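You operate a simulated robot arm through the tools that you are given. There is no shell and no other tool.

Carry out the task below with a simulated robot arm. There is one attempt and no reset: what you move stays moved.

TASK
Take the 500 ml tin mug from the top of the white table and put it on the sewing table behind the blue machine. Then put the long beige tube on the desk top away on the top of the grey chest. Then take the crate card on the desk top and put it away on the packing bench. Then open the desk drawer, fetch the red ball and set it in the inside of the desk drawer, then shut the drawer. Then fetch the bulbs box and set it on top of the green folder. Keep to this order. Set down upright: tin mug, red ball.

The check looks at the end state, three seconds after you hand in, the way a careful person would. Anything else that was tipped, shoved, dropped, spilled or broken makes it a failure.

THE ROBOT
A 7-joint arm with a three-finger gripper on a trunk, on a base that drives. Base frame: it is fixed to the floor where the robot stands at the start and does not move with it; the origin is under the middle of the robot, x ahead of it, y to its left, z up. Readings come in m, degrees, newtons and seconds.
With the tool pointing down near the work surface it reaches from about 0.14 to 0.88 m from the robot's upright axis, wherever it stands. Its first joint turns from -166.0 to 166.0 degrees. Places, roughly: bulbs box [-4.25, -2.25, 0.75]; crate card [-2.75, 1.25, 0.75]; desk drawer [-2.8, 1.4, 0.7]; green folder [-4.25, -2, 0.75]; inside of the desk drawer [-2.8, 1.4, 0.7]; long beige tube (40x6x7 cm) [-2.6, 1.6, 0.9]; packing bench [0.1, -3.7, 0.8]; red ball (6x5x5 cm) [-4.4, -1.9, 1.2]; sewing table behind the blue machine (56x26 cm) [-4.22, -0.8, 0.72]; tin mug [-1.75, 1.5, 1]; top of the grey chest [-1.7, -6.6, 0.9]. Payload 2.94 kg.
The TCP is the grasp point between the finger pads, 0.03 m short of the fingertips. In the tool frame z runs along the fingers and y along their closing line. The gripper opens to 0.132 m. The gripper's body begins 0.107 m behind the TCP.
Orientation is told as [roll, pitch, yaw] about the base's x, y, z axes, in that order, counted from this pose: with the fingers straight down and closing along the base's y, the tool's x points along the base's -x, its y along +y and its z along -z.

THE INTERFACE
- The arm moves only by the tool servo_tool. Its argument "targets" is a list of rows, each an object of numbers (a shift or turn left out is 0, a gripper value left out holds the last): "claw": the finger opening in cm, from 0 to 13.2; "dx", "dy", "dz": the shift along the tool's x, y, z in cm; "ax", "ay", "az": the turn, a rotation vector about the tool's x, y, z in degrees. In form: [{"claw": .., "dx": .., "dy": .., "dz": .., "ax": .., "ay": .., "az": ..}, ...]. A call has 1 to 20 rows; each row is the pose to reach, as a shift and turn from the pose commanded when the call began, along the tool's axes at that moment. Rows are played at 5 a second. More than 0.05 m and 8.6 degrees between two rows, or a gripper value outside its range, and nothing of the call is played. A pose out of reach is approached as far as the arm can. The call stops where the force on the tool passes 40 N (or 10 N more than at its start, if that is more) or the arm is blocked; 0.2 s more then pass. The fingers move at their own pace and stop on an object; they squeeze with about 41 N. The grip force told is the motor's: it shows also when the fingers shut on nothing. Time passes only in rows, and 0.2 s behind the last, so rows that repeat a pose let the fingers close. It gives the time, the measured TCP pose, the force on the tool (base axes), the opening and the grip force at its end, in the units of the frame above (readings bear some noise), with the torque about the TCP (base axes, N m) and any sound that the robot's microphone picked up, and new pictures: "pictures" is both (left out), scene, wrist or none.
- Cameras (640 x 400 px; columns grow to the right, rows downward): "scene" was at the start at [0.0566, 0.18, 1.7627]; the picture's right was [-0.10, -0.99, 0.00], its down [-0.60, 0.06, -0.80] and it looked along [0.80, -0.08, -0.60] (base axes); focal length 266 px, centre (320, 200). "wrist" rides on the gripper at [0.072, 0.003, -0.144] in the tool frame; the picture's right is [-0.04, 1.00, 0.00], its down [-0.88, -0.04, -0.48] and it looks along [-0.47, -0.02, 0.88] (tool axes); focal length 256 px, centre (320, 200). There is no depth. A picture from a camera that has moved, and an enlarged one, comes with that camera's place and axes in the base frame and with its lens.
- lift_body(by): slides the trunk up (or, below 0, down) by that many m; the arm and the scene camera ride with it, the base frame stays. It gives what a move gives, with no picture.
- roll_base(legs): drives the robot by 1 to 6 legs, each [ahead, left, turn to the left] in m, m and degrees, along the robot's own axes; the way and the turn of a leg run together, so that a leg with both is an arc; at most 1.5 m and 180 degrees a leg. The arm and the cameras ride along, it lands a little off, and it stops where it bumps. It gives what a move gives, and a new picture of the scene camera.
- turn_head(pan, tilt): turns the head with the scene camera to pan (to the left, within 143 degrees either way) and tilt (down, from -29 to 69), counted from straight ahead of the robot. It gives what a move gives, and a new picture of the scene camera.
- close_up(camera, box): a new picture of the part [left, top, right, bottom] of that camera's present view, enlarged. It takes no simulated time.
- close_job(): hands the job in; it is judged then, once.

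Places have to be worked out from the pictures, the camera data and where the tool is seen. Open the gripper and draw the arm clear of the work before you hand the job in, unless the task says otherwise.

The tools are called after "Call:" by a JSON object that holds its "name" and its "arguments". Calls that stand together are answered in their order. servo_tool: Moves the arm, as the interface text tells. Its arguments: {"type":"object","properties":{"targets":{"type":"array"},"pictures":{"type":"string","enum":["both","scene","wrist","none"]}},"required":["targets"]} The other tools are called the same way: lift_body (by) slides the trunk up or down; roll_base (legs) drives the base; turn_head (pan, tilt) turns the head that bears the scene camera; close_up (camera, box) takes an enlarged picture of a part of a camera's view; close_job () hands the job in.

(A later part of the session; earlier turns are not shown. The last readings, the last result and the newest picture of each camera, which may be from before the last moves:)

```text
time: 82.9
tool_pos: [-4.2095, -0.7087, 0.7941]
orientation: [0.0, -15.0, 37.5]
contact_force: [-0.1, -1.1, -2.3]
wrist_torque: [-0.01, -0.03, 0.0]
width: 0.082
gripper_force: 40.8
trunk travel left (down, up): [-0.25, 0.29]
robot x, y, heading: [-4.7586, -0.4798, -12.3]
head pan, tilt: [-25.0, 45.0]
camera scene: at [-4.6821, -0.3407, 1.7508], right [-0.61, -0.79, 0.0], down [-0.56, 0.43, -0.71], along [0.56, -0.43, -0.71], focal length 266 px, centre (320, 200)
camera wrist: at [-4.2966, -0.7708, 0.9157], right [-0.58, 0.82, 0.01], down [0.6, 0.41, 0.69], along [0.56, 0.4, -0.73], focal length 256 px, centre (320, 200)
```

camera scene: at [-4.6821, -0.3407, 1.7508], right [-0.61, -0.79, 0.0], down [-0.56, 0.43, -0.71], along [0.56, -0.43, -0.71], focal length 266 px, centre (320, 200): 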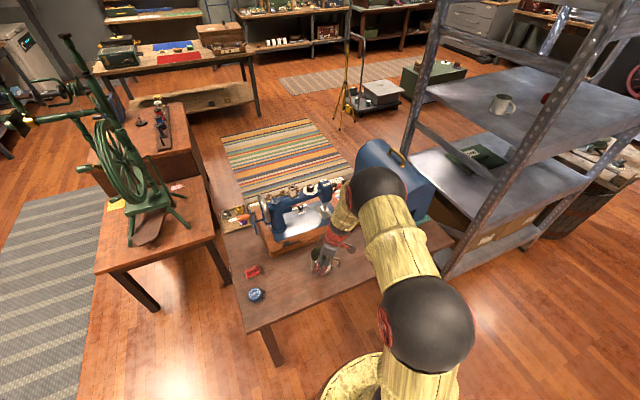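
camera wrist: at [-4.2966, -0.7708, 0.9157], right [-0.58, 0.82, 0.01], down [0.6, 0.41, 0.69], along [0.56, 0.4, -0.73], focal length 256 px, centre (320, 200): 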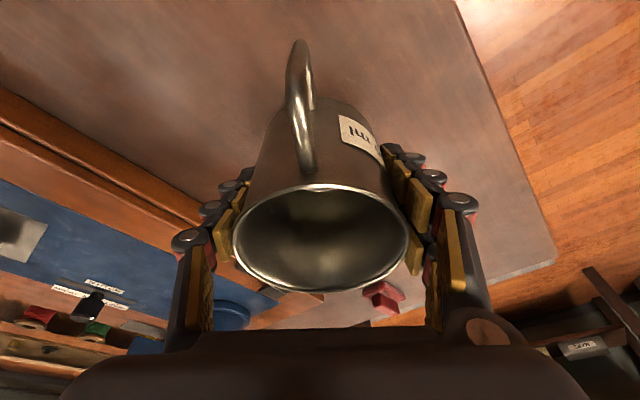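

I lower in small steps, watching the force for contact with the table.

Call:
{"name": "servo_tool", "arguments": {"targets": [{"dx": 0.13, "dz": 0.48}, {"dx": 0.26, "dz": 0.97}, {"dx": 0.39, "dz": 1.45}, {"dx": 0.39, "dz": 1.45}], "pictures": "none"}}

```text
time: 83.9
tool_pos: [-4.2093, -0.7083, 0.7813]
orientation: [0.1, -15.0, 37.5]
contact_force: [-0.2, -0.7, -0.8]
wrist_torque: [-0.05, 0.01, 0.02]
width: 0.0822
gripper_force: 41.6
trunk travel left (down, up): [-0.25, 0.29]
robot x, y, heading: [-4.7552, -0.4814, -12.6]
head pan, tilt: [-25.0, 45.0]
```

Call:
{"name": "servo_tool", "arguments": {"targets": [{"dx": 0.08, "dz": 0.29}, {"dx": 0.16, "dz": 0.58}, {"dx": 0.16, "dz": 0.58}], "pictures": "wrist"}}

```text
time: 84.7
tool_pos: [-4.2105, -0.7076, 0.7754]
orientation: [0.0, -15.0, 37.4]
contact_force: [0.2, 0.3, -1.0]
wrist_torque: [-0.01, 0.01, 0.0]
width: 0.0818
gripper_force: 40.9
trunk travel left (down, up): [-0.25, 0.29]
robot x, y, heading: [-4.7614, -0.4843, -12.5]
head pan, tilt: [-25.0, 45.0]
camera wrist: at [-4.2971, -0.7706, 0.8959], right [-0.57, 0.82, 0.01], down [0.6, 0.41, 0.69], along [0.56, 0.4, -0.73], focal length 256 px, centre (320, 200)
```

wrist: 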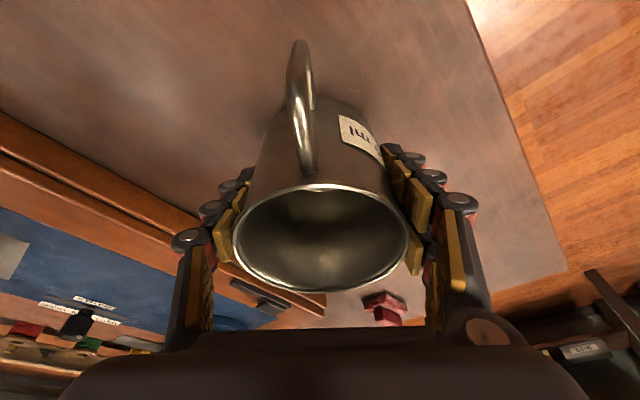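

No contact yet; I continue in 3 mm steps.

Call:
{"name": "servo_tool", "arguments": {"targets": [{"dx": 0.08, "dz": 0.29}, {"dx": 0.08, "dz": 0.29}], "pictures": "none"}}

Call:
{"name": "servo_tool", "arguments": {"targets": [{"dx": 0.08, "dz": 0.29}, {"dx": 0.08, "dz": 0.29}], "pictures": "none"}}

```text
time: 85.3
tool_pos: [-4.2105, -0.7101, 0.772]
orientation: [0.1, -15.0, 37.5]
contact_force: [0.4, 0.6, -1.8]
wrist_torque: [0.04, 0.0, -0.02]
width: 0.0821
gripper_force: 41.2
trunk travel left (down, up): [-0.25, 0.29]
robot x, y, heading: [-4.7581, -0.4841, -12.2]
head pan, tilt: [-25.0, 45.0]
```

```text
time: 85.9
tool_pos: [-4.2089, -0.7092, 0.7717]
orientation: [0.0, -15.0, 37.6]
contact_force: [-1.4, 1.5, 9.8]
wrist_torque: [-0.02, 0.52, -0.07]
width: 0.0818
gripper_force: 40.6
trunk travel left (down, up): [-0.25, 0.29]
robot x, y, heading: [-4.759, -0.481, -12.8]
head pan, tilt: [-25.0, 45.0]
```

The force rose to about 10 N: the mug stands on the table. I release it slowly.

Call:
{"name": "servo_tool", "arguments": {"targets": [{"claw": 8.6}, {"claw": 9.2}, {"claw": 10}, {"claw": 11}, {"claw": 12}, {"claw": 13.2}, {"claw": 13.2}]}}

```text
time: 87.5
tool_pos: [-4.2107, -0.709, 0.7698]
orientation: [0.0, -15.0, 37.5]
contact_force: [0.3, 0.9, -0.2]
wrist_torque: [0.02, -0.01, -0.02]
width: 0.1318
gripper_force: 0.1
trunk travel left (down, up): [-0.25, 0.29]
robot x, y, heading: [-4.7615, -0.4781, -12.6]
head pan, tilt: [-25.0, 45.0]
camera scene: at [-4.6824, -0.3406, 1.7508], right [-0.61, -0.79, 0.0], down [-0.56, 0.43, -0.71], along [0.56, -0.43, -0.71], focal length 266 px, centre (320, 200)
camera wrist: at [-4.297, -0.7709, 0.8895], right [-0.57, 0.82, 0.01], down [0.6, 0.41, 0.69], along [0.56, 0.4, -0.73], focal length 256 px, centre (320, 200)
```

scene: 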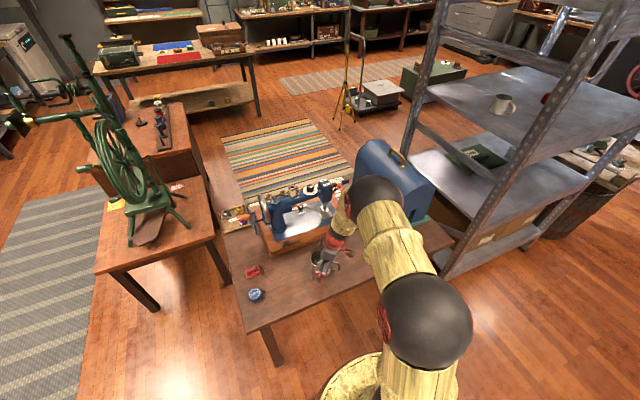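
wrist: 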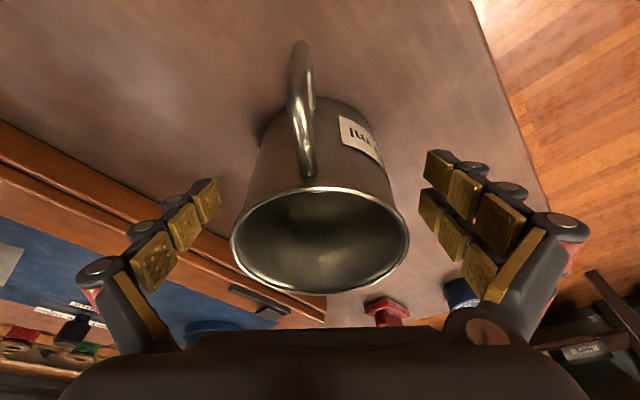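

The mug stands upright on the strip, released. I lift the open hand straight up out of the mug's way.

Call:
{"name": "servo_tool", "arguments": {"targets": [{"dx": -0.5, "dz": -1.9}, {"dx": -1.55, "dz": -5.8}, {"dx": -2.6, "dz": -9.7}, {"dx": -3.6, "dz": -13.5}, {"dx": -4.7, "dz": -17.4}, {"dx": -5.7, "dz": -21.3}, {"dx": -6.7, "dz": -25.1}, {"dx": -7.8, "dz": -29}, {"dx": -8.8, "dz": -32.8}, {"dx": -9.8, "dz": -36.7}]}}

```text
time: 89.7
tool_pos: [-4.2095, -0.7106, 1.1491]
orientation: [0.1, -15.0, 37.5]
contact_force: [0.2, 0.0, -0.4]
wrist_torque: [-0.01, -0.03, 0.02]
width: 0.132
gripper_force: 0.0
trunk travel left (down, up): [-0.25, 0.29]
robot x, y, heading: [-4.7622, -0.4823, -12.4]
head pan, tilt: [-25.0, 45.0]
camera scene: at [-4.6828, -0.3404, 1.7508], right [-0.61, -0.79, 0.0], down [-0.56, 0.43, -0.71], along [0.56, -0.43, -0.71], focal length 266 px, centre (320, 200)
camera wrist: at [-4.2959, -0.7725, 1.2694], right [-0.58, 0.82, 0.01], down [0.6, 0.41, 0.69], along [0.56, 0.4, -0.73], focal length 256 px, centre (320, 200)
```

scene: 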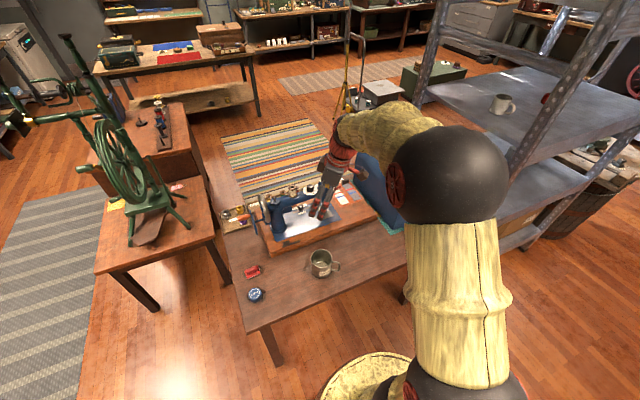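
wrist: 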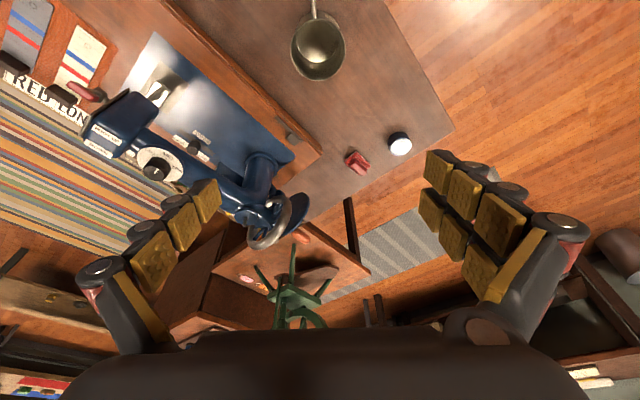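

The mug stands well on the sewing table. I straighten the tool and then look at the rack to the right for later items.

Call:
{"name": "servo_tool", "arguments": {"targets": [{"ay": 7.5}, {"ay": 15}], "pictures": "none"}}

Call:
{"name": "servo_tool", "arguments": {"targets": [{"az": 7.2, "dx": 0.9, "dy": 1.1, "dz": -0.7}, {"az": 14.3, "dx": 1.8, "dy": 2.2, "dz": -1.4}, {"az": 21.5, "dx": 2.7, "dy": 3.3, "dz": -2.1}, {"az": 28.6, "dx": 3.7, "dy": 4.4, "dz": -2.9}, {"az": 35.8, "dx": 4.6, "dy": 5.5, "dz": -3.6}, {"az": 42.9, "dx": 5.5, "dy": 6.6, "dz": -4.3}, {"az": 50, "dx": 6.4, "dy": 7.7, "dz": -5}], "pictures": "none"}}

Call:
{"name": "turn_head", "arguments": {"pan": -75, "tilt": 30}}

Call:
{"name": "turn_head", "arguments": {"pan": -45, "tilt": 25}}

```text
time: 90.3
tool_pos: [-4.2083, -0.7108, 1.1491]
orientation: [0.1, 0.2, 37.5]
contact_force: [0.7, 0.3, 0.8]
wrist_torque: [-0.01, -0.01, -0.05]
width: 0.1318
gripper_force: 0.0
trunk travel left (down, up): [-0.25, 0.29]
robot x, y, heading: [-4.7576, -0.4794, -12.5]
head pan, tilt: [-25.0, 45.0]
```

```text
time: 91.9
tool_pos: [-4.3082, -0.686, 1.1998]
orientation: [0.0, 0.2, -12.5]
contact_force: [-0.1, -0.2, -0.1]
wrist_torque: [-0.02, -0.02, 0.0]
width: 0.1319
gripper_force: 0.1
trunk travel left (down, up): [-0.25, 0.29]
robot x, y, heading: [-4.762, -0.4809, -12.5]
head pan, tilt: [-25.0, 45.0]
```

```text
time: 93.1
tool_pos: [-4.3069, -0.6876, 1.2001]
orientation: [0.0, 0.1, -12.6]
contact_force: [0.4, 0.3, -0.2]
wrist_torque: [0.0, 0.0, 0.01]
width: 0.1318
gripper_force: 0.2
trunk travel left (down, up): [-0.25, 0.29]
robot x, y, heading: [-4.7593, -0.4765, -12.2]
head pan, tilt: [-75.0, 30.0]
camera scene: at [-4.743, -0.3813, 1.7734], right [-1.0, -0.04, 0.0], down [-0.02, 0.5, -0.87], along [0.04, -0.86, -0.5], focal length 266 px, centre (320, 200)
```

scene: 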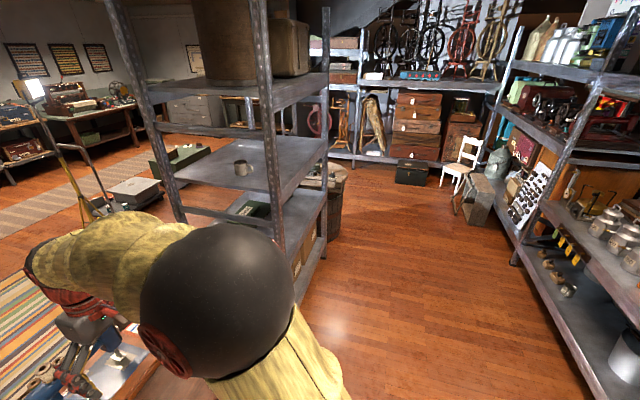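

```text
time: 94.0
tool_pos: [-4.3083, -0.6875, 1.2]
orientation: [0.1, 0.0, -12.6]
contact_force: [0.5, 0.5, -0.6]
wrist_torque: [0.04, 0.01, -0.03]
width: 0.1319
gripper_force: 0.0
trunk travel left (down, up): [-0.25, 0.29]
robot x, y, heading: [-4.7592, -0.4818, -12.6]
head pan, tilt: [-45.0, 25.0]
camera scene: at [-4.6976, -0.3687, 1.7814], right [-0.84, -0.54, 0.0], down [-0.23, 0.36, -0.91], along [0.49, -0.76, -0.42], focal length 266 px, centre (320, 200)
```

scene: 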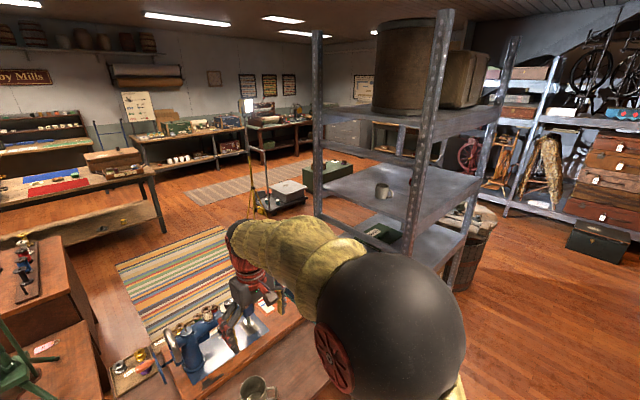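

The rack beyond holds the later items. Now for the tube: I drive back to the corridor, turn to face the desk and move up to it.

Call:
{"name": "roll_base", "arguments": {"legs": [[0, 1.0, 0], [0, 0, 91], [0.28, -0.78, 0], [0.29, -0.78, 0]]}}

Call:
{"name": "turn_head", "arguments": {"pan": 0, "tilt": 45}}

```text
time: 111.0
tool_pos: [-2.689, 1.1482, 1.2]
orientation: [0.0, 0.1, 77.6]
contact_force: [0.5, -0.8, 0.8]
wrist_torque: [-0.05, 0.0, 0.0]
width: 0.1319
gripper_force: 0.1
trunk travel left (down, up): [-0.25, 0.29]
robot x, y, heading: [-2.8982, 0.7004, 77.7]
head pan, tilt: [-45.0, 25.0]
camera scene: at [-3.0096, 0.757, 1.7814], right [0.54, -0.84, 0.0], down [-0.36, -0.23, -0.91], along [0.76, 0.49, -0.42], focal length 266 px, centre (320, 200)
```

scene: 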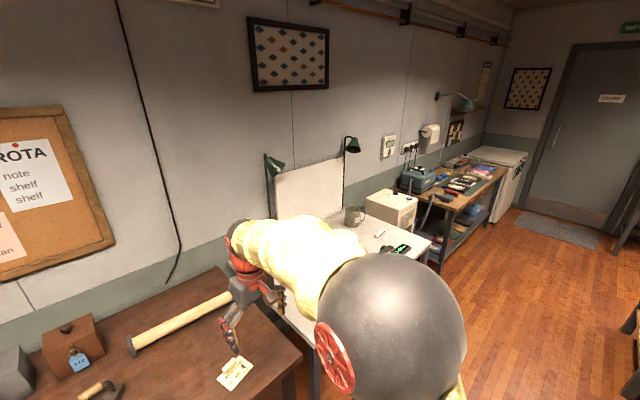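

```text
time: 112.1
tool_pos: [-2.6901, 1.1479, 1.2007]
orientation: [0.0, 0.1, 77.6]
contact_force: [0.2, 0.4, -0.7]
wrist_torque: [0.01, -0.01, 0.01]
width: 0.132
gripper_force: 0.0
trunk travel left (down, up): [-0.25, 0.29]
robot x, y, heading: [-2.8953, 0.6949, 77.5]
head pan, tilt: [0.0, 45.0]
camera scene: at [-3.0699, 0.7867, 1.7508], right [0.98, -0.22, 0.0], down [-0.15, -0.69, -0.71], along [0.15, 0.69, -0.71], focal length 266 px, centre (320, 200)
```

scene: 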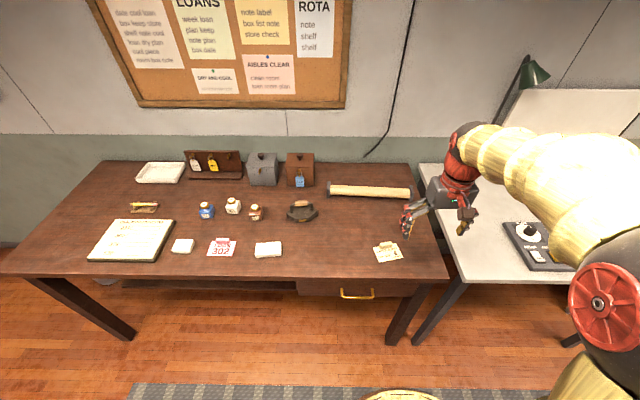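

I take close-ups of the tube, the crate card and the drawer for measuring.

Call:
{"name": "close_up", "arguments": {"camera": "scene", "box": [310, 170, 438, 250]}}

Call:
{"name": "close_up", "arguments": {"camera": "scene", "box": [290, 225, 450, 325]}}

```text
5.00 times, centred on (374, 210) of scene
camera zoom: at [-3.0699, 0.7867, 1.7508], right [0.98, -0.22, 0.0], down [-0.15, -0.69, -0.71], along [0.15, 0.69, -0.71], focal length 1332 px, centre (50, 150)
```

zoom: 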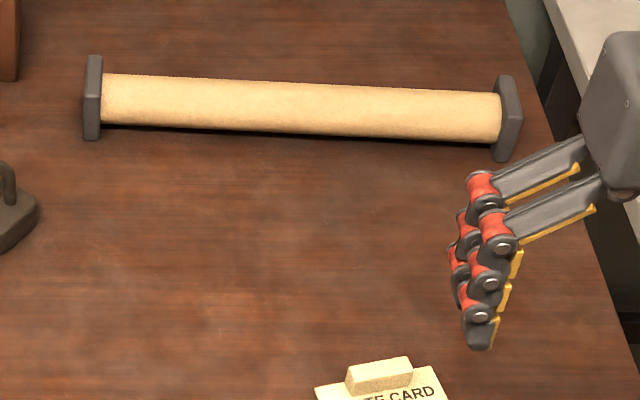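

```text
4.00 times, centred on (370, 275) of scene
camera zoom: at [-3.0699, 0.7867, 1.7508], right [0.98, -0.22, 0.0], down [-0.15, -0.69, -0.71], along [0.15, 0.69, -0.71], focal length 1065 px, centre (120, -100)
```

zoom: 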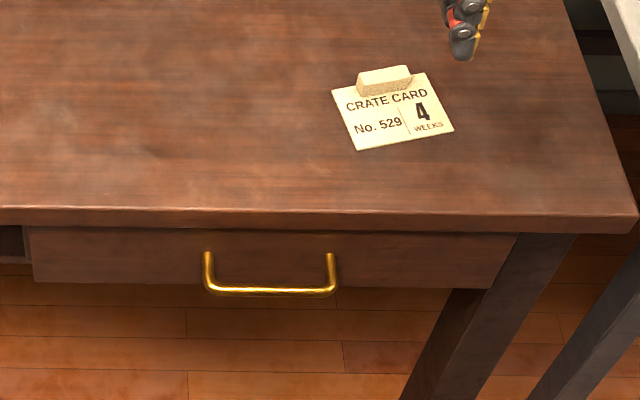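

Desk top is at about 0.85 and the tube's centre about 0.97 m ahead, its axis turned about 4° from the robot's lateral axis. I move 0.24 m closer.

Call:
{"name": "roll_base", "arguments": {"legs": [[0.24, 0, 0]]}}

Call:
{"name": "servo_tool", "arguments": {"targets": [{"az": -8.6}, {"az": -17.2}, {"az": -25.8}, {"az": -34.4}, {"az": -43}, {"az": -51.6}, {"az": -60.2}, {"az": -68.8}, {"az": -77.4}, {"az": -86}, {"az": -86}]}}

```text
time: 113.9
tool_pos: [-2.639, 1.387, 1.2008]
orientation: [0.0, 0.0, 77.7]
contact_force: [-0.3, 0.1, 0.5]
wrist_torque: [-0.03, -0.03, -0.01]
width: 0.1319
gripper_force: 0.2
trunk travel left (down, up): [-0.25, 0.29]
robot x, y, heading: [-2.844, 0.9315, 77.9]
head pan, tilt: [0.0, 45.0]
camera scene: at [-3.0183, 1.0244, 1.7508], right [0.98, -0.21, 0.0], down [-0.15, -0.69, -0.71], along [0.15, 0.69, -0.71], focal length 266 px, centre (320, 200)
```

scene: 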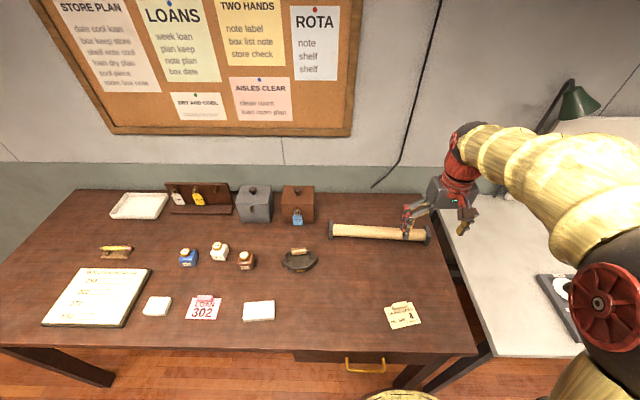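

```text
time: 116.3
tool_pos: [-2.6392, 1.3875, 1.2001]
orientation: [0.1, -0.1, 163.9]
contact_force: [-0.7, -0.4, -0.3]
wrist_torque: [0.03, 0.0, 0.04]
width: 0.1319
gripper_force: 0.0
trunk travel left (down, up): [-0.25, 0.29]
robot x, y, heading: [-2.8426, 0.9328, 77.8]
head pan, tilt: [0.0, 45.0]
camera scene: at [-3.0185, 1.0236, 1.7508], right [0.98, -0.21, 0.0], down [-0.15, -0.69, -0.71], along [0.15, 0.69, -0.71], focal length 266 px, centre (320, 200)
camera wrist: at [-2.5711, 1.3644, 1.344], right [-0.32, -0.95, 0.0], down [-0.83, 0.28, 0.48], along [-0.45, 0.15, -0.88], focal length 256 px, centre (320, 200)
```

scene: 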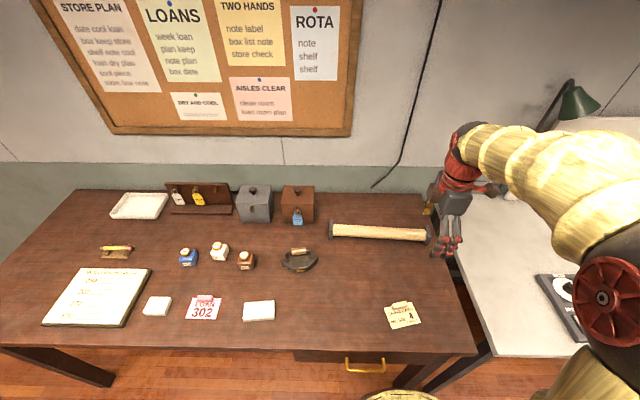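
wrist: 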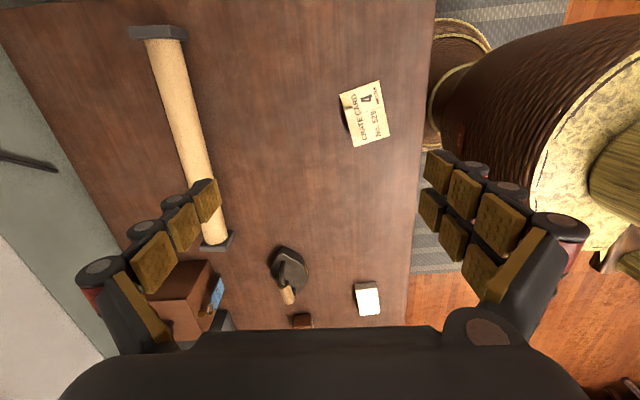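

The wrist view puts the tube centre at (-2.641, 1.636), aligned with the tool's x axis. I move over it and lower to z≈0.97, then check.

Call:
{"name": "servo_tool", "arguments": {"targets": [{"dx": -1.2, "dy": -4.0, "dz": 1}, {"dx": -2.3, "dy": -8, "dz": 3}, {"dx": -3.5, "dy": -12, "dz": 5}, {"dx": -4.7, "dy": -16, "dz": 7}, {"dx": -5.8, "dy": -20, "dz": 9}, {"dx": -7.0, "dy": -23.85, "dz": 11}, {"dx": -7.0, "dy": -23.85, "dz": 15}, {"dx": -7.0, "dy": -23.85, "dz": 19}, {"dx": -7.0, "dy": -23.85, "dz": 23}, {"dx": -7.0, "dy": -23.85, "dz": 23}]}}

```text
time: 118.5
tool_pos: [-2.6389, 1.6326, 0.9705]
orientation: [0.1, 0.0, 163.8]
contact_force: [0.1, 0.5, 0.3]
wrist_torque: [0.04, 0.01, -0.01]
width: 0.1322
gripper_force: 0.1
trunk travel left (down, up): [-0.25, 0.29]
robot x, y, heading: [-2.8441, 0.9334, 77.9]
head pan, tilt: [0.0, 45.0]
camera scene: at [-3.0184, 1.0238, 1.7508], right [0.98, -0.21, 0.0], down [-0.15, -0.69, -0.71], along [0.15, 0.69, -0.71], focal length 266 px, centre (320, 200)
camera wrist: at [-2.5712, 1.6108, 1.1144], right [-0.32, -0.95, 0.0], down [-0.83, 0.28, 0.48], along [-0.45, 0.15, -0.88], focal length 256 px, centre (320, 200)
```

scene: 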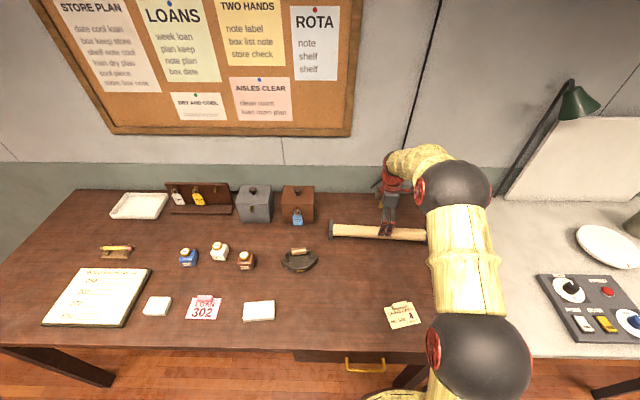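
wrist: 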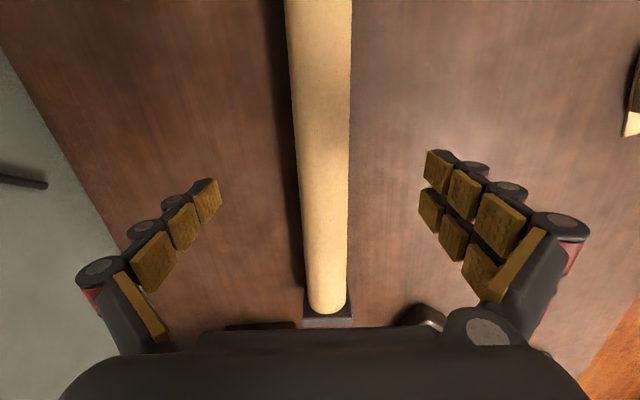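

The tube is centred between the fingers. I lower to z≈0.892 and close on it.

Call:
{"name": "servo_tool", "arguments": {"targets": [{"dz": 3}, {"dz": 6}, {"dz": 7.8}, {"dz": 7.8}]}}

```text
time: 119.5
tool_pos: [-2.6394, 1.6359, 0.8918]
orientation: [0.2, 0.0, 163.8]
contact_force: [-0.3, -0.3, 0.2]
wrist_torque: [0.02, -0.01, -0.01]
width: 0.1322
gripper_force: 0.3
trunk travel left (down, up): [-0.25, 0.29]
robot x, y, heading: [-2.8447, 0.935, 77.8]
head pan, tilt: [0.0, 45.0]
camera scene: at [-3.0185, 1.024, 1.7508], right [0.98, -0.21, 0.0], down [-0.15, -0.69, -0.71], along [0.15, 0.69, -0.71], focal length 266 px, centre (320, 200)
camera wrist: at [-2.571, 1.6131, 1.0366], right [-0.32, -0.95, 0.0], down [-0.83, 0.28, 0.48], along [-0.45, 0.15, -0.88], focal length 256 px, centre (320, 200)
```

scene: 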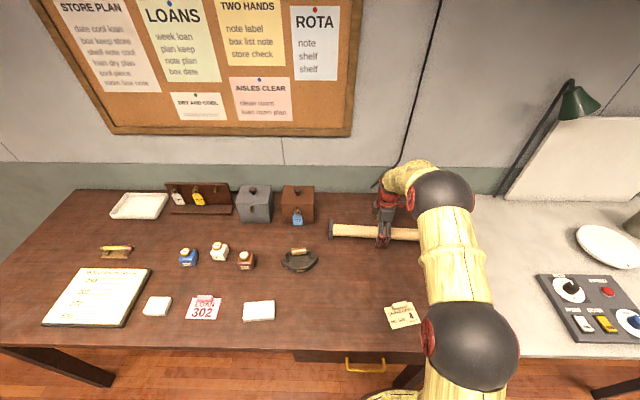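
wrist: 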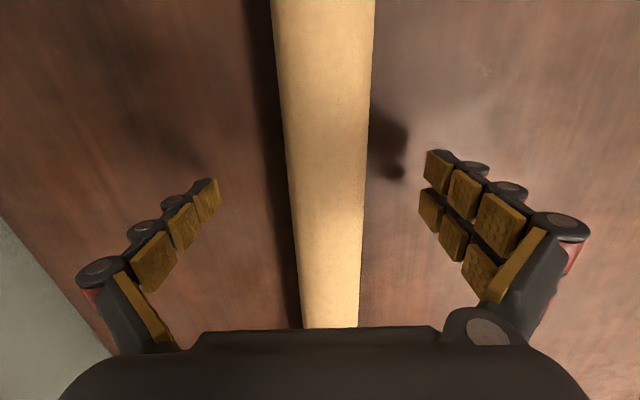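

Everything is aligned; I close the gripper on the tube.

Call:
{"name": "servo_tool", "arguments": {"targets": [{"claw": 3.5}, {"claw": 3.5}, {"claw": 3.5}, {"claw": 3.5}, {"claw": 3.5}, {"claw": 3.5}, {"claw": 3.5}], "pictures": "wrist"}}

```text
time: 121.1
tool_pos: [-2.6385, 1.6351, 0.8931]
orientation: [0.1, 0.1, 163.8]
contact_force: [-0.8, -0.7, 0.4]
wrist_torque: [-0.04, 0.0, 0.05]
width: 0.0462
gripper_force: 25.2
trunk travel left (down, up): [-0.25, 0.29]
robot x, y, heading: [-2.8465, 0.9392, 77.7]
head pan, tilt: [0.0, 45.0]
camera wrist: at [-2.5711, 1.6128, 1.0367], right [-0.32, -0.95, 0.0], down [-0.83, 0.28, 0.48], along [-0.45, 0.15, -0.88], focal length 256 px, centre (320, 200)
```

wrist: 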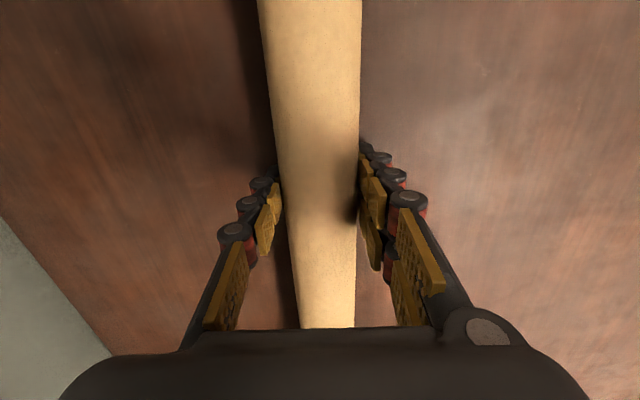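

Gripped at 4.6 cm. I lift it a little and check that it holds.

Call:
{"name": "servo_tool", "arguments": {"targets": [{"claw": 3.0}, {"claw": 3.0}, {"claw": 3.0, "dz": -1.5}, {"claw": 3.0, "dz": -4}, {"claw": 3.0, "dz": -8}, {"claw": 3.0, "dz": -12}, {"claw": 3.0, "dz": -16}, {"claw": 3.0, "dz": -20}, {"claw": 3.0, "dz": -24}]}}

```text
time: 123.1
tool_pos: [-2.6424, 1.6355, 1.1309]
orientation: [0.2, -0.1, 163.7]
contact_force: [-0.8, -0.5, -3.1]
wrist_torque: [0.04, -0.03, -0.02]
width: 0.0457
gripper_force: 41.1
trunk travel left (down, up): [-0.25, 0.29]
robot x, y, heading: [-2.8446, 0.9357, 77.8]
head pan, tilt: [0.0, 45.0]
camera scene: at [-3.0186, 1.0237, 1.7508], right [0.98, -0.21, 0.0], down [-0.15, -0.69, -0.71], along [0.15, 0.69, -0.71], focal length 266 px, centre (320, 200)
camera wrist: at [-2.5743, 1.6136, 1.2749], right [-0.32, -0.95, 0.0], down [-0.83, 0.28, 0.48], along [-0.45, 0.15, -0.88], focal length 256 px, centre (320, 200)
```

scene: 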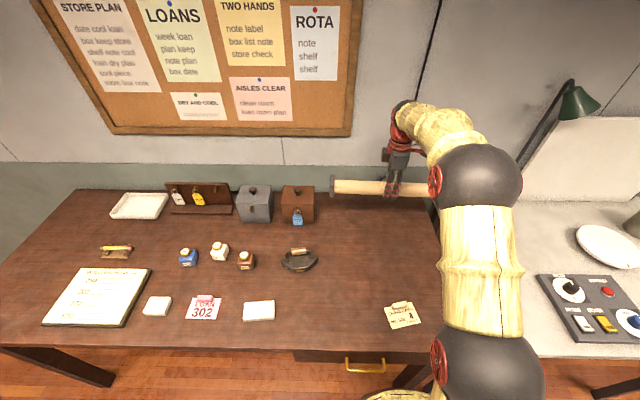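
wrist: 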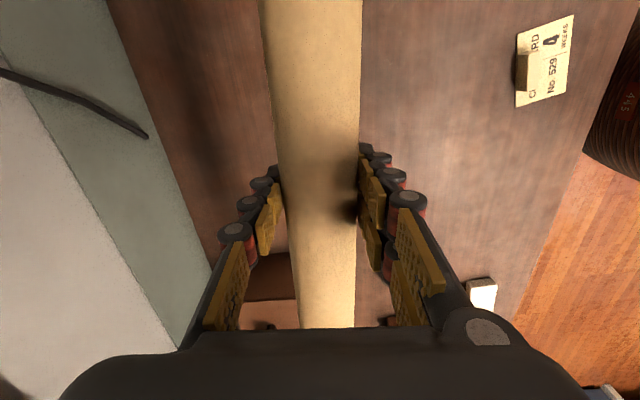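

The tube is held level. I retract it toward the robot and raise it to about 1.25 for travel.

Call:
{"name": "servo_tool", "arguments": {"targets": [{"dy": 3, "dz": -1.5}, {"dy": 6, "dz": -3}, {"dy": 9, "dz": -4.5}, {"dy": 12, "dz": -6}, {"dy": 15, "dz": -7.5}, {"dy": 18, "dz": -9}, {"dy": 21, "dz": -10.5}, {"dy": 24, "dz": -12}, {"dy": 26, "dz": -12}], "pictures": "scene"}}

Call:
{"name": "roll_base", "arguments": {"legs": [[-0.35, 0, 0], [0.02, -1.026, 0], [0.02, -1.026, 0], [0.02, -1.026, 0]]}}

```text
time: 125.1
tool_pos: [-2.7119, 1.3844, 1.2541]
orientation: [0.1, 0.0, 163.8]
contact_force: [-0.8, -0.3, -1.3]
wrist_torque: [0.03, -0.01, -0.03]
width: 0.0453
gripper_force: 40.8
trunk travel left (down, up): [-0.25, 0.29]
robot x, y, heading: [-2.8411, 0.9344, 77.6]
head pan, tilt: [0.0, 45.0]
camera scene: at [-3.0187, 1.0232, 1.7508], right [0.98, -0.21, 0.0], down [-0.15, -0.69, -0.71], along [0.15, 0.69, -0.71], focal length 266 px, centre (320, 200)
```

scene: 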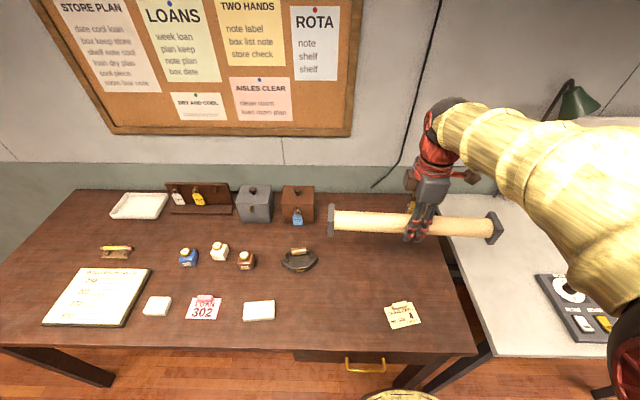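

```text
time: 142.1
tool_pos: [0.2313, 0.4408, 1.2522]
orientation: [0.1, 0.1, 163.2]
contact_force: [0.4, 0.8, -2.8]
wrist_torque: [-0.02, 0.0, -0.02]
width: 0.0456
gripper_force: 41.2
trunk travel left (down, up): [-0.25, 0.29]
robot x, y, heading: [0.0961, -0.0054, 77.0]
head pan, tilt: [0.0, 45.0]
camera scene: at [-0.0795, 0.0819, 1.7508], right [0.98, -0.22, 0.0], down [-0.16, -0.69, -0.71], along [0.16, 0.69, -0.71], focal length 266 px, centre (320, 200)
```

scene: 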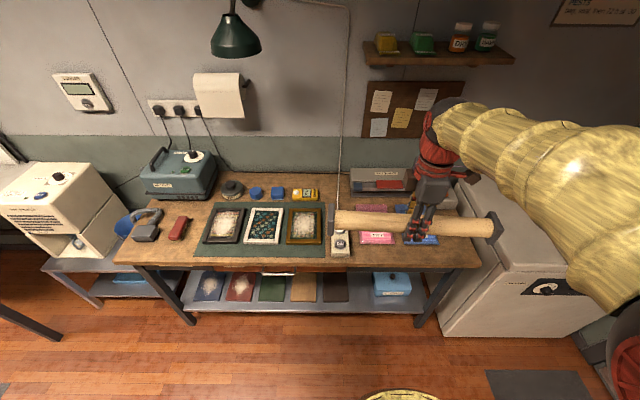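

The robot is back near the start point. I turn to face the far end of the room and look down the corridor.

Call:
{"name": "roll_base", "arguments": {"legs": [[0, 0, 90], [0, 0, 91]]}}

Call:
{"name": "turn_head", "arguments": {"pan": 0, "tilt": 25}}

Call:
{"name": "turn_head", "arguments": {"pan": 35, "tilt": 25}}

```text
time: 150.2
tool_pos: [-0.032, -0.4604, 1.2529]
orientation: [0.1, 0.0, -15.6]
contact_force: [0.7, 0.0, -2.0]
wrist_torque: [-0.01, 0.01, 0.01]
width: 0.0454
gripper_force: 41.6
trunk travel left (down, up): [-0.25, 0.29]
robot x, y, heading: [0.0936, -0.0119, -101.7]
head pan, tilt: [0.0, 45.0]
camera scene: at [0.27, -0.0994, 1.7508], right [-0.98, 0.2, 0.0], down [0.14, 0.69, -0.71], along [-0.14, -0.69, -0.71], focal length 266 px, centre (320, 200)
```

scene: 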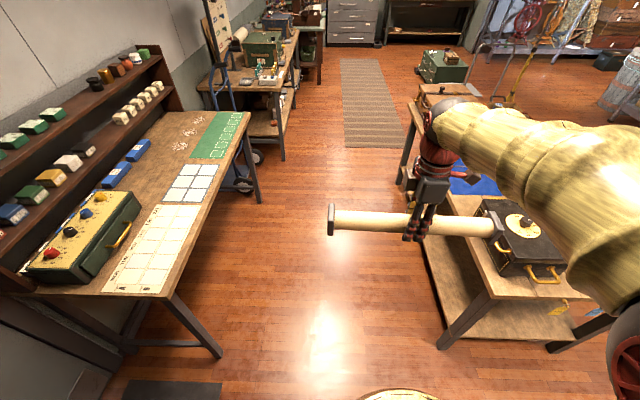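

```text
time: 151.0
tool_pos: [-0.0322, -0.4626, 1.2532]
orientation: [0.1, 0.0, -15.6]
contact_force: [-0.2, -0.6, -2.7]
wrist_torque: [-0.04, 0.03, 0.0]
width: 0.0453
gripper_force: 40.7
trunk travel left (down, up): [-0.25, 0.29]
robot x, y, heading: [0.0914, -0.0118, -101.6]
head pan, tilt: [0.0, 25.0]
camera scene: at [0.2678, -0.11, 1.7813], right [-0.98, 0.2, 0.0], down [0.09, 0.41, -0.91], along [-0.18, -0.89, -0.42], focal length 266 px, centre (320, 200)
```

scene: 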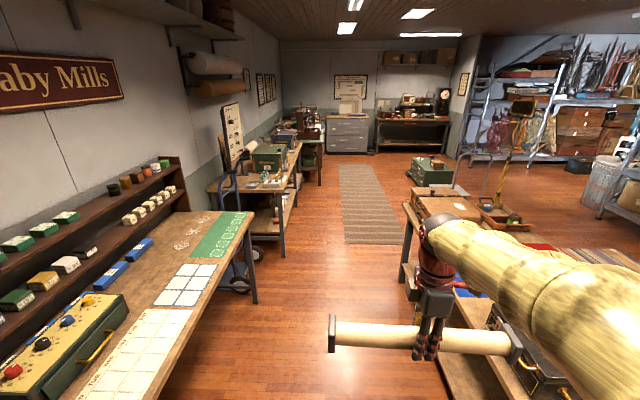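

```text
time: 152.0
tool_pos: [-0.0332, -0.4612, 1.2526]
orientation: [0.1, 0.0, -15.6]
contact_force: [-0.1, -1.1, -2.6]
wrist_torque: [0.01, -0.01, -0.01]
width: 0.0455
gripper_force: 40.8
trunk travel left (down, up): [-0.25, 0.29]
robot x, y, heading: [0.0943, -0.0143, -101.7]
head pan, tilt: [35.0, 25.0]
camera scene: at [0.3228, -0.1044, 1.7814], right [-0.92, -0.4, 0.0], down [-0.17, 0.39, -0.91], along [0.36, -0.83, -0.42], focal length 266 px, centre (320, 200)
```

scene: 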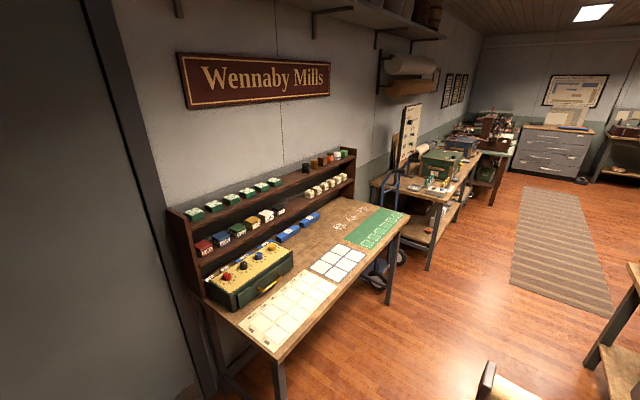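

The corridor ahead is clear with the grey chest at its far end, slightly to the right. I drive down it, easing right past the third bench.

Call:
{"name": "turn_head", "arguments": {"pan": 0, "tilt": 30}}

Call:
{"name": "roll_base", "arguments": {"legs": [[1.5, 0, 0], [1.0, -0.1, 0], [1.4, -0.35, 0]]}}

```text
time: 153.0
tool_pos: [-0.0327, -0.4612, 1.2535]
orientation: [0.1, 0.0, -15.6]
contact_force: [-0.2, 0.0, -1.4]
wrist_torque: [-0.03, 0.02, -0.02]
width: 0.0453
gripper_force: 41.0
trunk travel left (down, up): [-0.25, 0.29]
robot x, y, heading: [0.0943, -0.008, -101.5]
head pan, tilt: [0.0, 30.0]
camera scene: at [0.2682, -0.1084, 1.7734], right [-0.98, 0.2, 0.0], down [0.1, 0.49, -0.87], along [-0.17, -0.85, -0.5], focal length 266 px, centre (320, 200)
```

scene: 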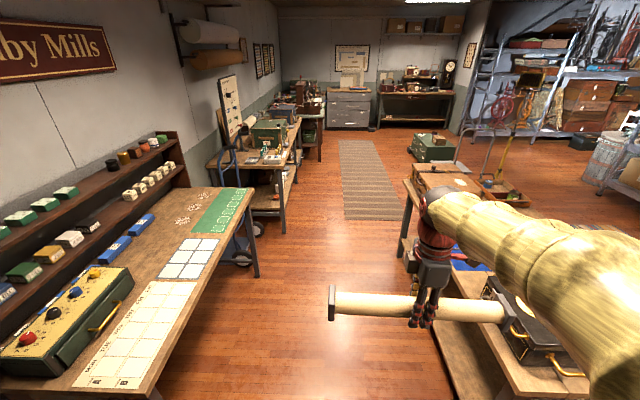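

```text
time: 171.7
tool_pos: [-1.1474, -4.147, 1.2526]
orientation: [0.0, 0.0, -14.0]
contact_force: [0.5, -0.1, -2.7]
wrist_torque: [0.04, 0.01, 0.0]
width: 0.0452
gripper_force: 41.0
trunk travel left (down, up): [-0.25, 0.29]
robot x, y, heading: [-1.0349, -3.6877, -99.6]
head pan, tilt: [0.0, 30.0]
camera scene: at [-0.8577, -3.7836, 1.7734], right [-0.99, 0.17, 0.0], down [0.09, 0.49, -0.87], along [-0.15, -0.85, -0.5], focal length 266 px, centre (320, 200)
```

scene: 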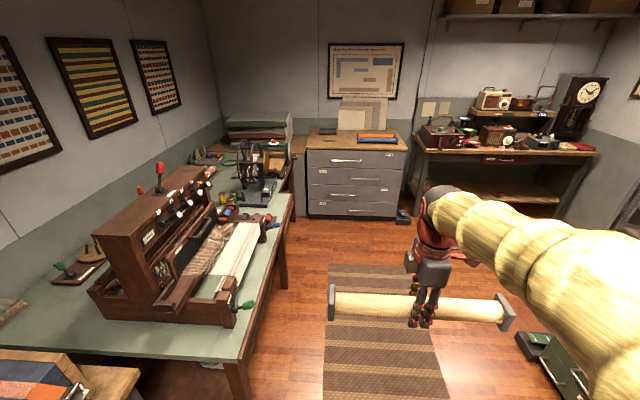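

The chest is ahead with a few items on top. I approach it to about 0.9 m and look at its top.

Call:
{"name": "roll_base", "arguments": {"legs": [[0.9, -0.08, -2], [0.9, -0.08, 0]]}}

Call:
{"name": "turn_head", "arguments": {"pan": -5, "tilt": 40}}

```text
time: 180.7
tool_pos: [-1.6726, -5.8588, 1.2525]
orientation: [0.2, -0.1, -15.7]
contact_force: [0.6, 0.9, -2.9]
wrist_torque: [0.0, 0.01, -0.03]
width: 0.0451
gripper_force: 40.7
trunk travel left (down, up): [-0.25, 0.29]
robot x, y, heading: [-1.5478, -5.4056, -102.0]
head pan, tilt: [0.0, 30.0]
camera scene: at [-1.3715, -5.5063, 1.7734], right [-0.98, 0.2, 0.0], down [0.1, 0.49, -0.87], along [-0.18, -0.85, -0.5], focal length 266 px, centre (320, 200)
```

scene: 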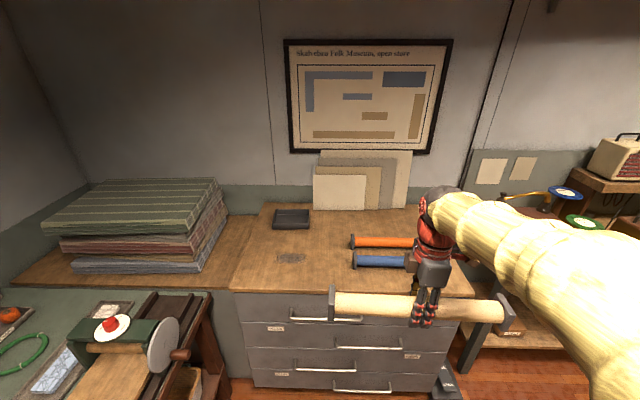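

```text
time: 181.4
tool_pos: [-1.6732, -5.8589, 1.2526]
orientation: [0.1, 0.0, -15.7]
contact_force: [-0.2, -0.1, -1.9]
wrist_torque: [0.0, 0.0, -0.03]
width: 0.045
gripper_force: 40.5
trunk travel left (down, up): [-0.25, 0.29]
robot x, y, heading: [-1.5435, -5.4075, -101.8]
head pan, tilt: [-5.0, 40.0]
camera scene: at [-1.3775, -5.4989, 1.7581], right [-0.96, 0.29, 0.0], down [0.18, 0.62, -0.77], along [-0.22, -0.73, -0.64], focal length 266 px, centre (320, 200)
```

scene: 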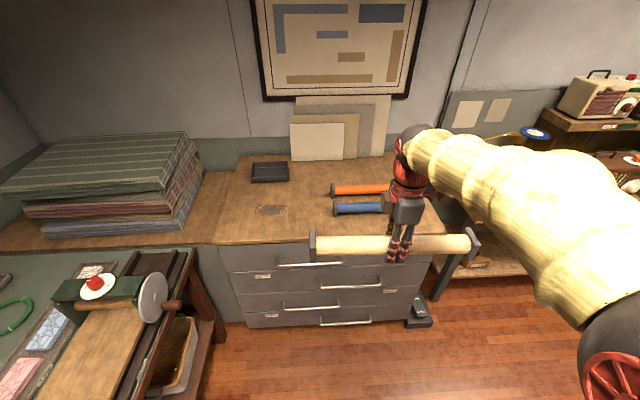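

The chest top's front-left area is clear (blue and orange tubes to the right, a black item behind). I check it in a close-up and move 0.25 m closer.

Call:
{"name": "close_up", "arguments": {"camera": "scene", "box": [200, 150, 456, 310]}}

Call:
{"name": "roll_base", "arguments": {"legs": [[0.25, 0.1, 0]]}}

Call:
{"name": "turn_head", "arguments": {"pan": 0, "tilt": 50}}

```text
2.50 times, centred on (328, 230) of scene
camera zoom: at [-1.3775, -5.4989, 1.7581], right [-0.96, 0.29, 0.0], down [0.18, 0.62, -0.77], along [-0.22, -0.73, -0.64], focal length 666 px, centre (300, 125)
```

zoom: 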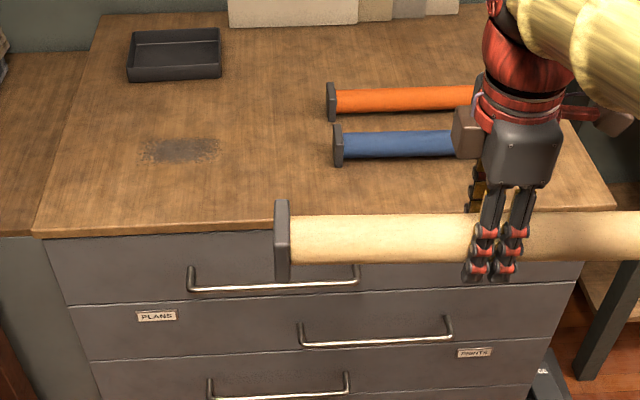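

```text
time: 183.3
tool_pos: [-1.627, -6.1231, 1.252]
orientation: [0.2, 0.0, -15.7]
contact_force: [-0.2, -0.4, -2.3]
wrist_torque: [0.05, -0.02, 0.02]
width: 0.0451
gripper_force: 41.6
trunk travel left (down, up): [-0.25, 0.29]
robot x, y, heading: [-1.5005, -5.6706, -101.7]
head pan, tilt: [-5.0, 40.0]
camera scene: at [-1.3299, -5.764, 1.758], right [-0.96, 0.29, 0.0], down [0.19, 0.62, -0.77], along [-0.22, -0.73, -0.64], focal length 266 px, centre (320, 200)
```

scene: 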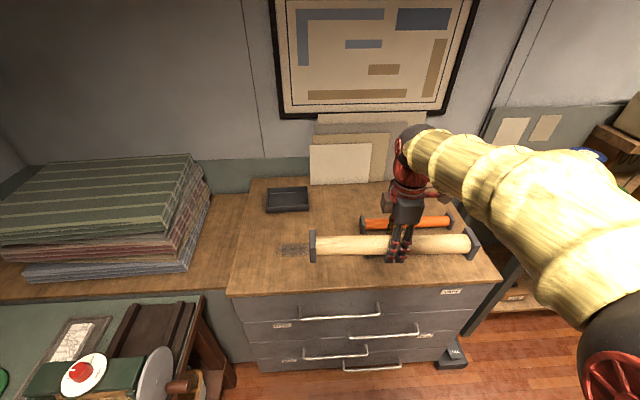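

```text
time: 184.0
tool_pos: [-1.6251, -6.1216, 1.2533]
orientation: [0.1, 0.0, -15.7]
contact_force: [-0.1, 0.5, -2.3]
wrist_torque: [-0.01, 0.0, -0.01]
width: 0.045
gripper_force: 41.2
trunk travel left (down, up): [-0.25, 0.29]
robot x, y, heading: [-1.4947, -5.67, -102.0]
head pan, tilt: [0.0, 50.0]
camera scene: at [-1.3212, -5.7572, 1.7439], right [-0.98, 0.2, 0.0], down [0.16, 0.75, -0.64], along [-0.13, -0.63, -0.77], focal length 266 px, centre (320, 200)
```

scene: 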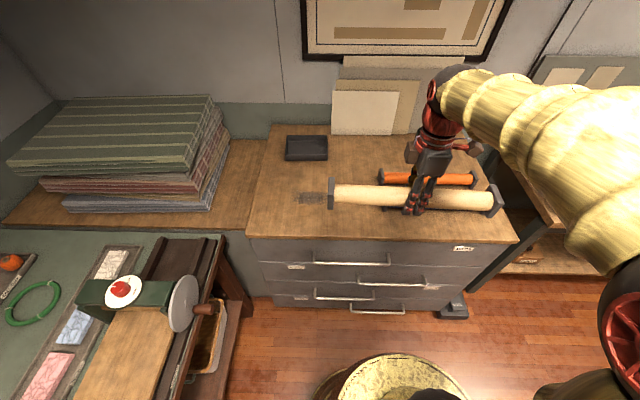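

The dark patch is only a stain. I carry the tube over to the front-left area of the chest top.

Call:
{"name": "servo_tool", "arguments": {"targets": [{"dx": -2.8, "dy": -2.6}, {"dx": -5.7, "dy": -5.2}, {"dx": -8.5, "dy": -7.7}, {"dx": -11.4, "dy": -10.3}, {"dx": -14.2, "dy": -12.9}, {"dx": -17, "dy": -15.5}, {"dx": -19.9, "dy": -18}, {"dx": -22.7, "dy": -20.6}, {"dx": -22.7, "dy": -20.6, "dz": 4}, {"dx": -22.7, "dy": -20.6, "dz": 8}, {"dx": -22.7, "dy": -20.6, "dz": 12}, {"dx": -22.7, "dy": -20.6, "dz": 16}, {"dx": -22.7, "dy": -20.6, "dz": 20}, {"dx": -22.7, "dy": -20.6, "dz": 24}, {"dx": -22.7, "dy": -20.6, "dz": 28}, {"dx": -22.7, "dy": -20.6, "dz": 28}]}}

```text
time: 187.4
tool_pos: [-1.4645, -6.3829, 0.9705]
orientation: [0.0, 0.0, -15.8]
contact_force: [1.3, 0.4, -3.8]
wrist_torque: [-0.01, 0.0, -0.01]
width: 0.0451
gripper_force: 40.9
trunk travel left (down, up): [-0.25, 0.29]
robot x, y, heading: [-1.4945, -5.6702, -101.6]
head pan, tilt: [0.0, 50.0]
camera scene: at [-1.321, -5.7576, 1.7439], right [-0.98, 0.2, 0.0], down [0.16, 0.75, -0.64], along [-0.13, -0.63, -0.77], focal length 266 px, centre (320, 200)
camera wrist: at [-1.5328, -6.3596, 1.1154], right [0.31, 0.95, 0.0], down [0.84, -0.28, 0.48], along [0.45, -0.15, -0.88], focal length 256 px, centre (320, 200)
```

scene: 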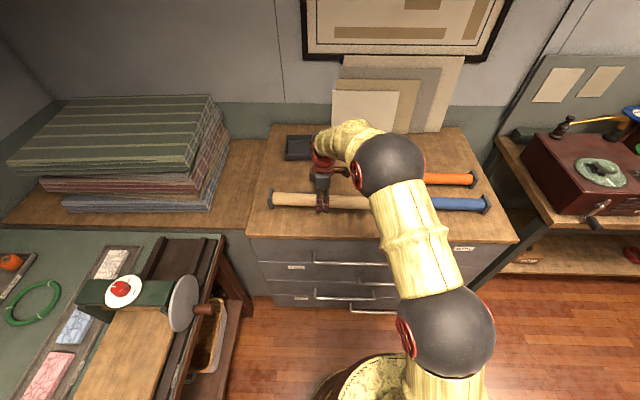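
wrist: 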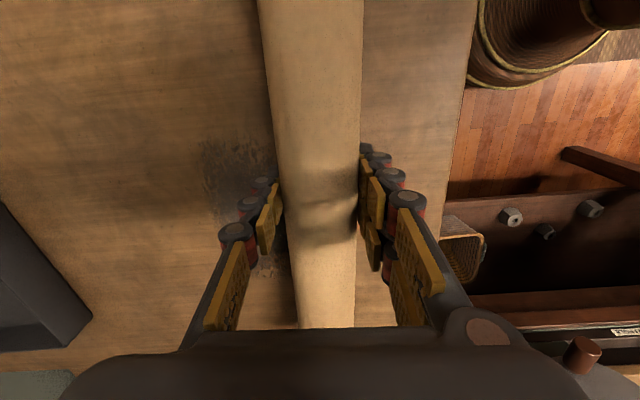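

Placement is clear of the blue tube. I lower the tube in steps, watching the force.

Call:
{"name": "servo_tool", "arguments": {"targets": [{"dz": 3}, {"dz": 5.5}, {"dz": 6.5}, {"dz": 6.5}], "pictures": "none"}}

Call:
{"name": "servo_tool", "arguments": {"targets": [{"dz": 0.4}, {"dz": 0.8}, {"dz": 0.8}], "pictures": "none"}}

```text
time: 188.0
tool_pos: [-1.4627, -6.386, 0.9348]
orientation: [-0.4, -0.2, -15.8]
contact_force: [-0.3, 9.5, 15.3]
wrist_torque: [0.84, 0.1, -0.04]
width: 0.0456
gripper_force: 24.5
trunk travel left (down, up): [-0.25, 0.29]
robot x, y, heading: [-1.4938, -5.667, -101.8]
head pan, tilt: [0.0, 50.0]
stopped in row 2: the force on the tool passed its limit at 52 N (the readings are from after the stop); the commanded pose is now the measured one
```

```text
time: 188.5
tool_pos: [-1.4637, -6.3868, 0.9365]
orientation: [-0.9, -0.3, -15.7]
contact_force: [-0.7, 9.2, 15.4]
wrist_torque: [0.83, 0.11, -0.01]
width: 0.0454
gripper_force: 40.9
trunk travel left (down, up): [-0.25, 0.29]
robot x, y, heading: [-1.4993, -5.6684, -101.6]
head pan, tilt: [0.0, 50.0]
stopped in row 2: the force on the tool passed its limit at 45 N (the readings are from after the stop); the commanded pose is now the measured one
```

Contact came at z≈0.935, so the chest top is near 0.90. There is also a sideways force, so I look before releasing.

Call:
{"name": "servo_tool", "arguments": {"targets": [{"dz": -0.2}]}}

Call:
{"name": "close_up", "arguments": {"camera": "scene", "box": [240, 120, 400, 220]}}

```text
time: 188.9
tool_pos: [-1.4635, -6.3875, 0.9356]
orientation: [-0.7, -0.2, -15.7]
contact_force: [-0.1, 7.9, 10.5]
wrist_torque: [0.66, 0.07, -0.06]
width: 0.0454
gripper_force: 40.8
trunk travel left (down, up): [-0.25, 0.29]
robot x, y, heading: [-1.4936, -5.6701, -101.5]
head pan, tilt: [0.0, 50.0]
camera scene: at [-1.3211, -5.7554, 1.7439], right [-0.98, 0.2, 0.0], down [0.16, 0.75, -0.64], along [-0.13, -0.63, -0.77], focal length 266 px, centre (320, 200)
camera wrist: at [-1.5325, -6.3616, 1.0783], right [0.31, 0.95, -0.01], down [0.84, -0.27, 0.48], along [0.45, -0.16, -0.88], focal length 256 px, centre (320, 200)
```

scene: 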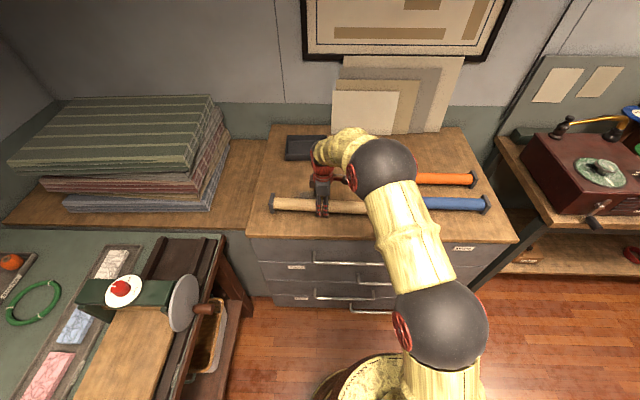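
wrist: 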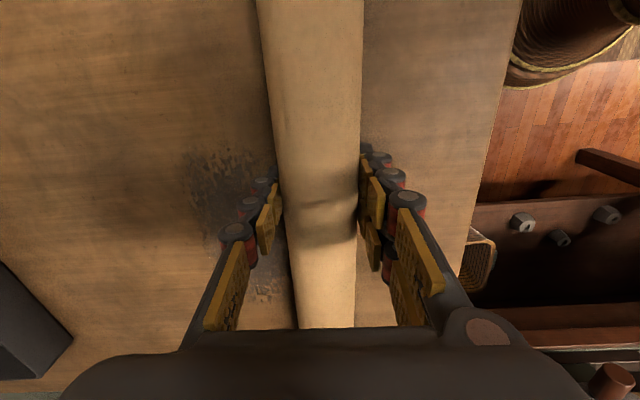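

```text
4.00 times, centred on (320, 170) of scene
camera zoom: at [-1.3211, -5.7554, 1.7439], right [-0.98, 0.2, 0.0], down [0.16, 0.75, -0.64], along [-0.13, -0.63, -0.77], focal length 1065 px, centre (320, 320)
```

zoom: 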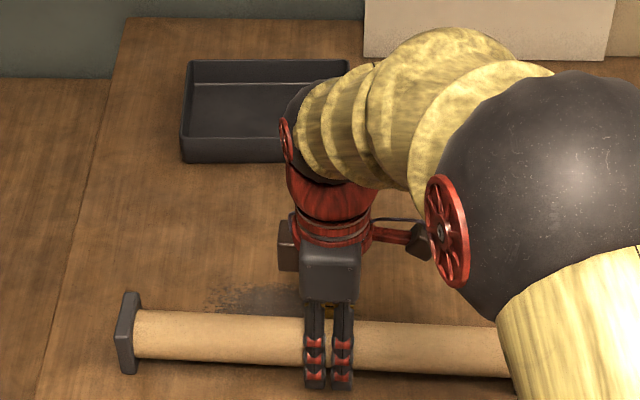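

The contact is symmetric along the tube (no twist about z), so it is just resting on its end caps. I ease the pressure and then release.

Call:
{"name": "servo_tool", "arguments": {"targets": [{"dz": -0.2}, {"dz": -0.2}], "pictures": "none"}}

```text
time: 189.5
tool_pos: [-1.4634, -6.3876, 0.9347]
orientation: [-0.6, -0.2, -15.9]
contact_force: [-0.7, -0.3, -2.0]
wrist_torque: [-0.01, 0.01, -0.02]
width: 0.0451
gripper_force: 41.4
trunk travel left (down, up): [-0.25, 0.29]
robot x, y, heading: [-1.496, -5.6703, -101.8]
head pan, tilt: [0.0, 50.0]
```

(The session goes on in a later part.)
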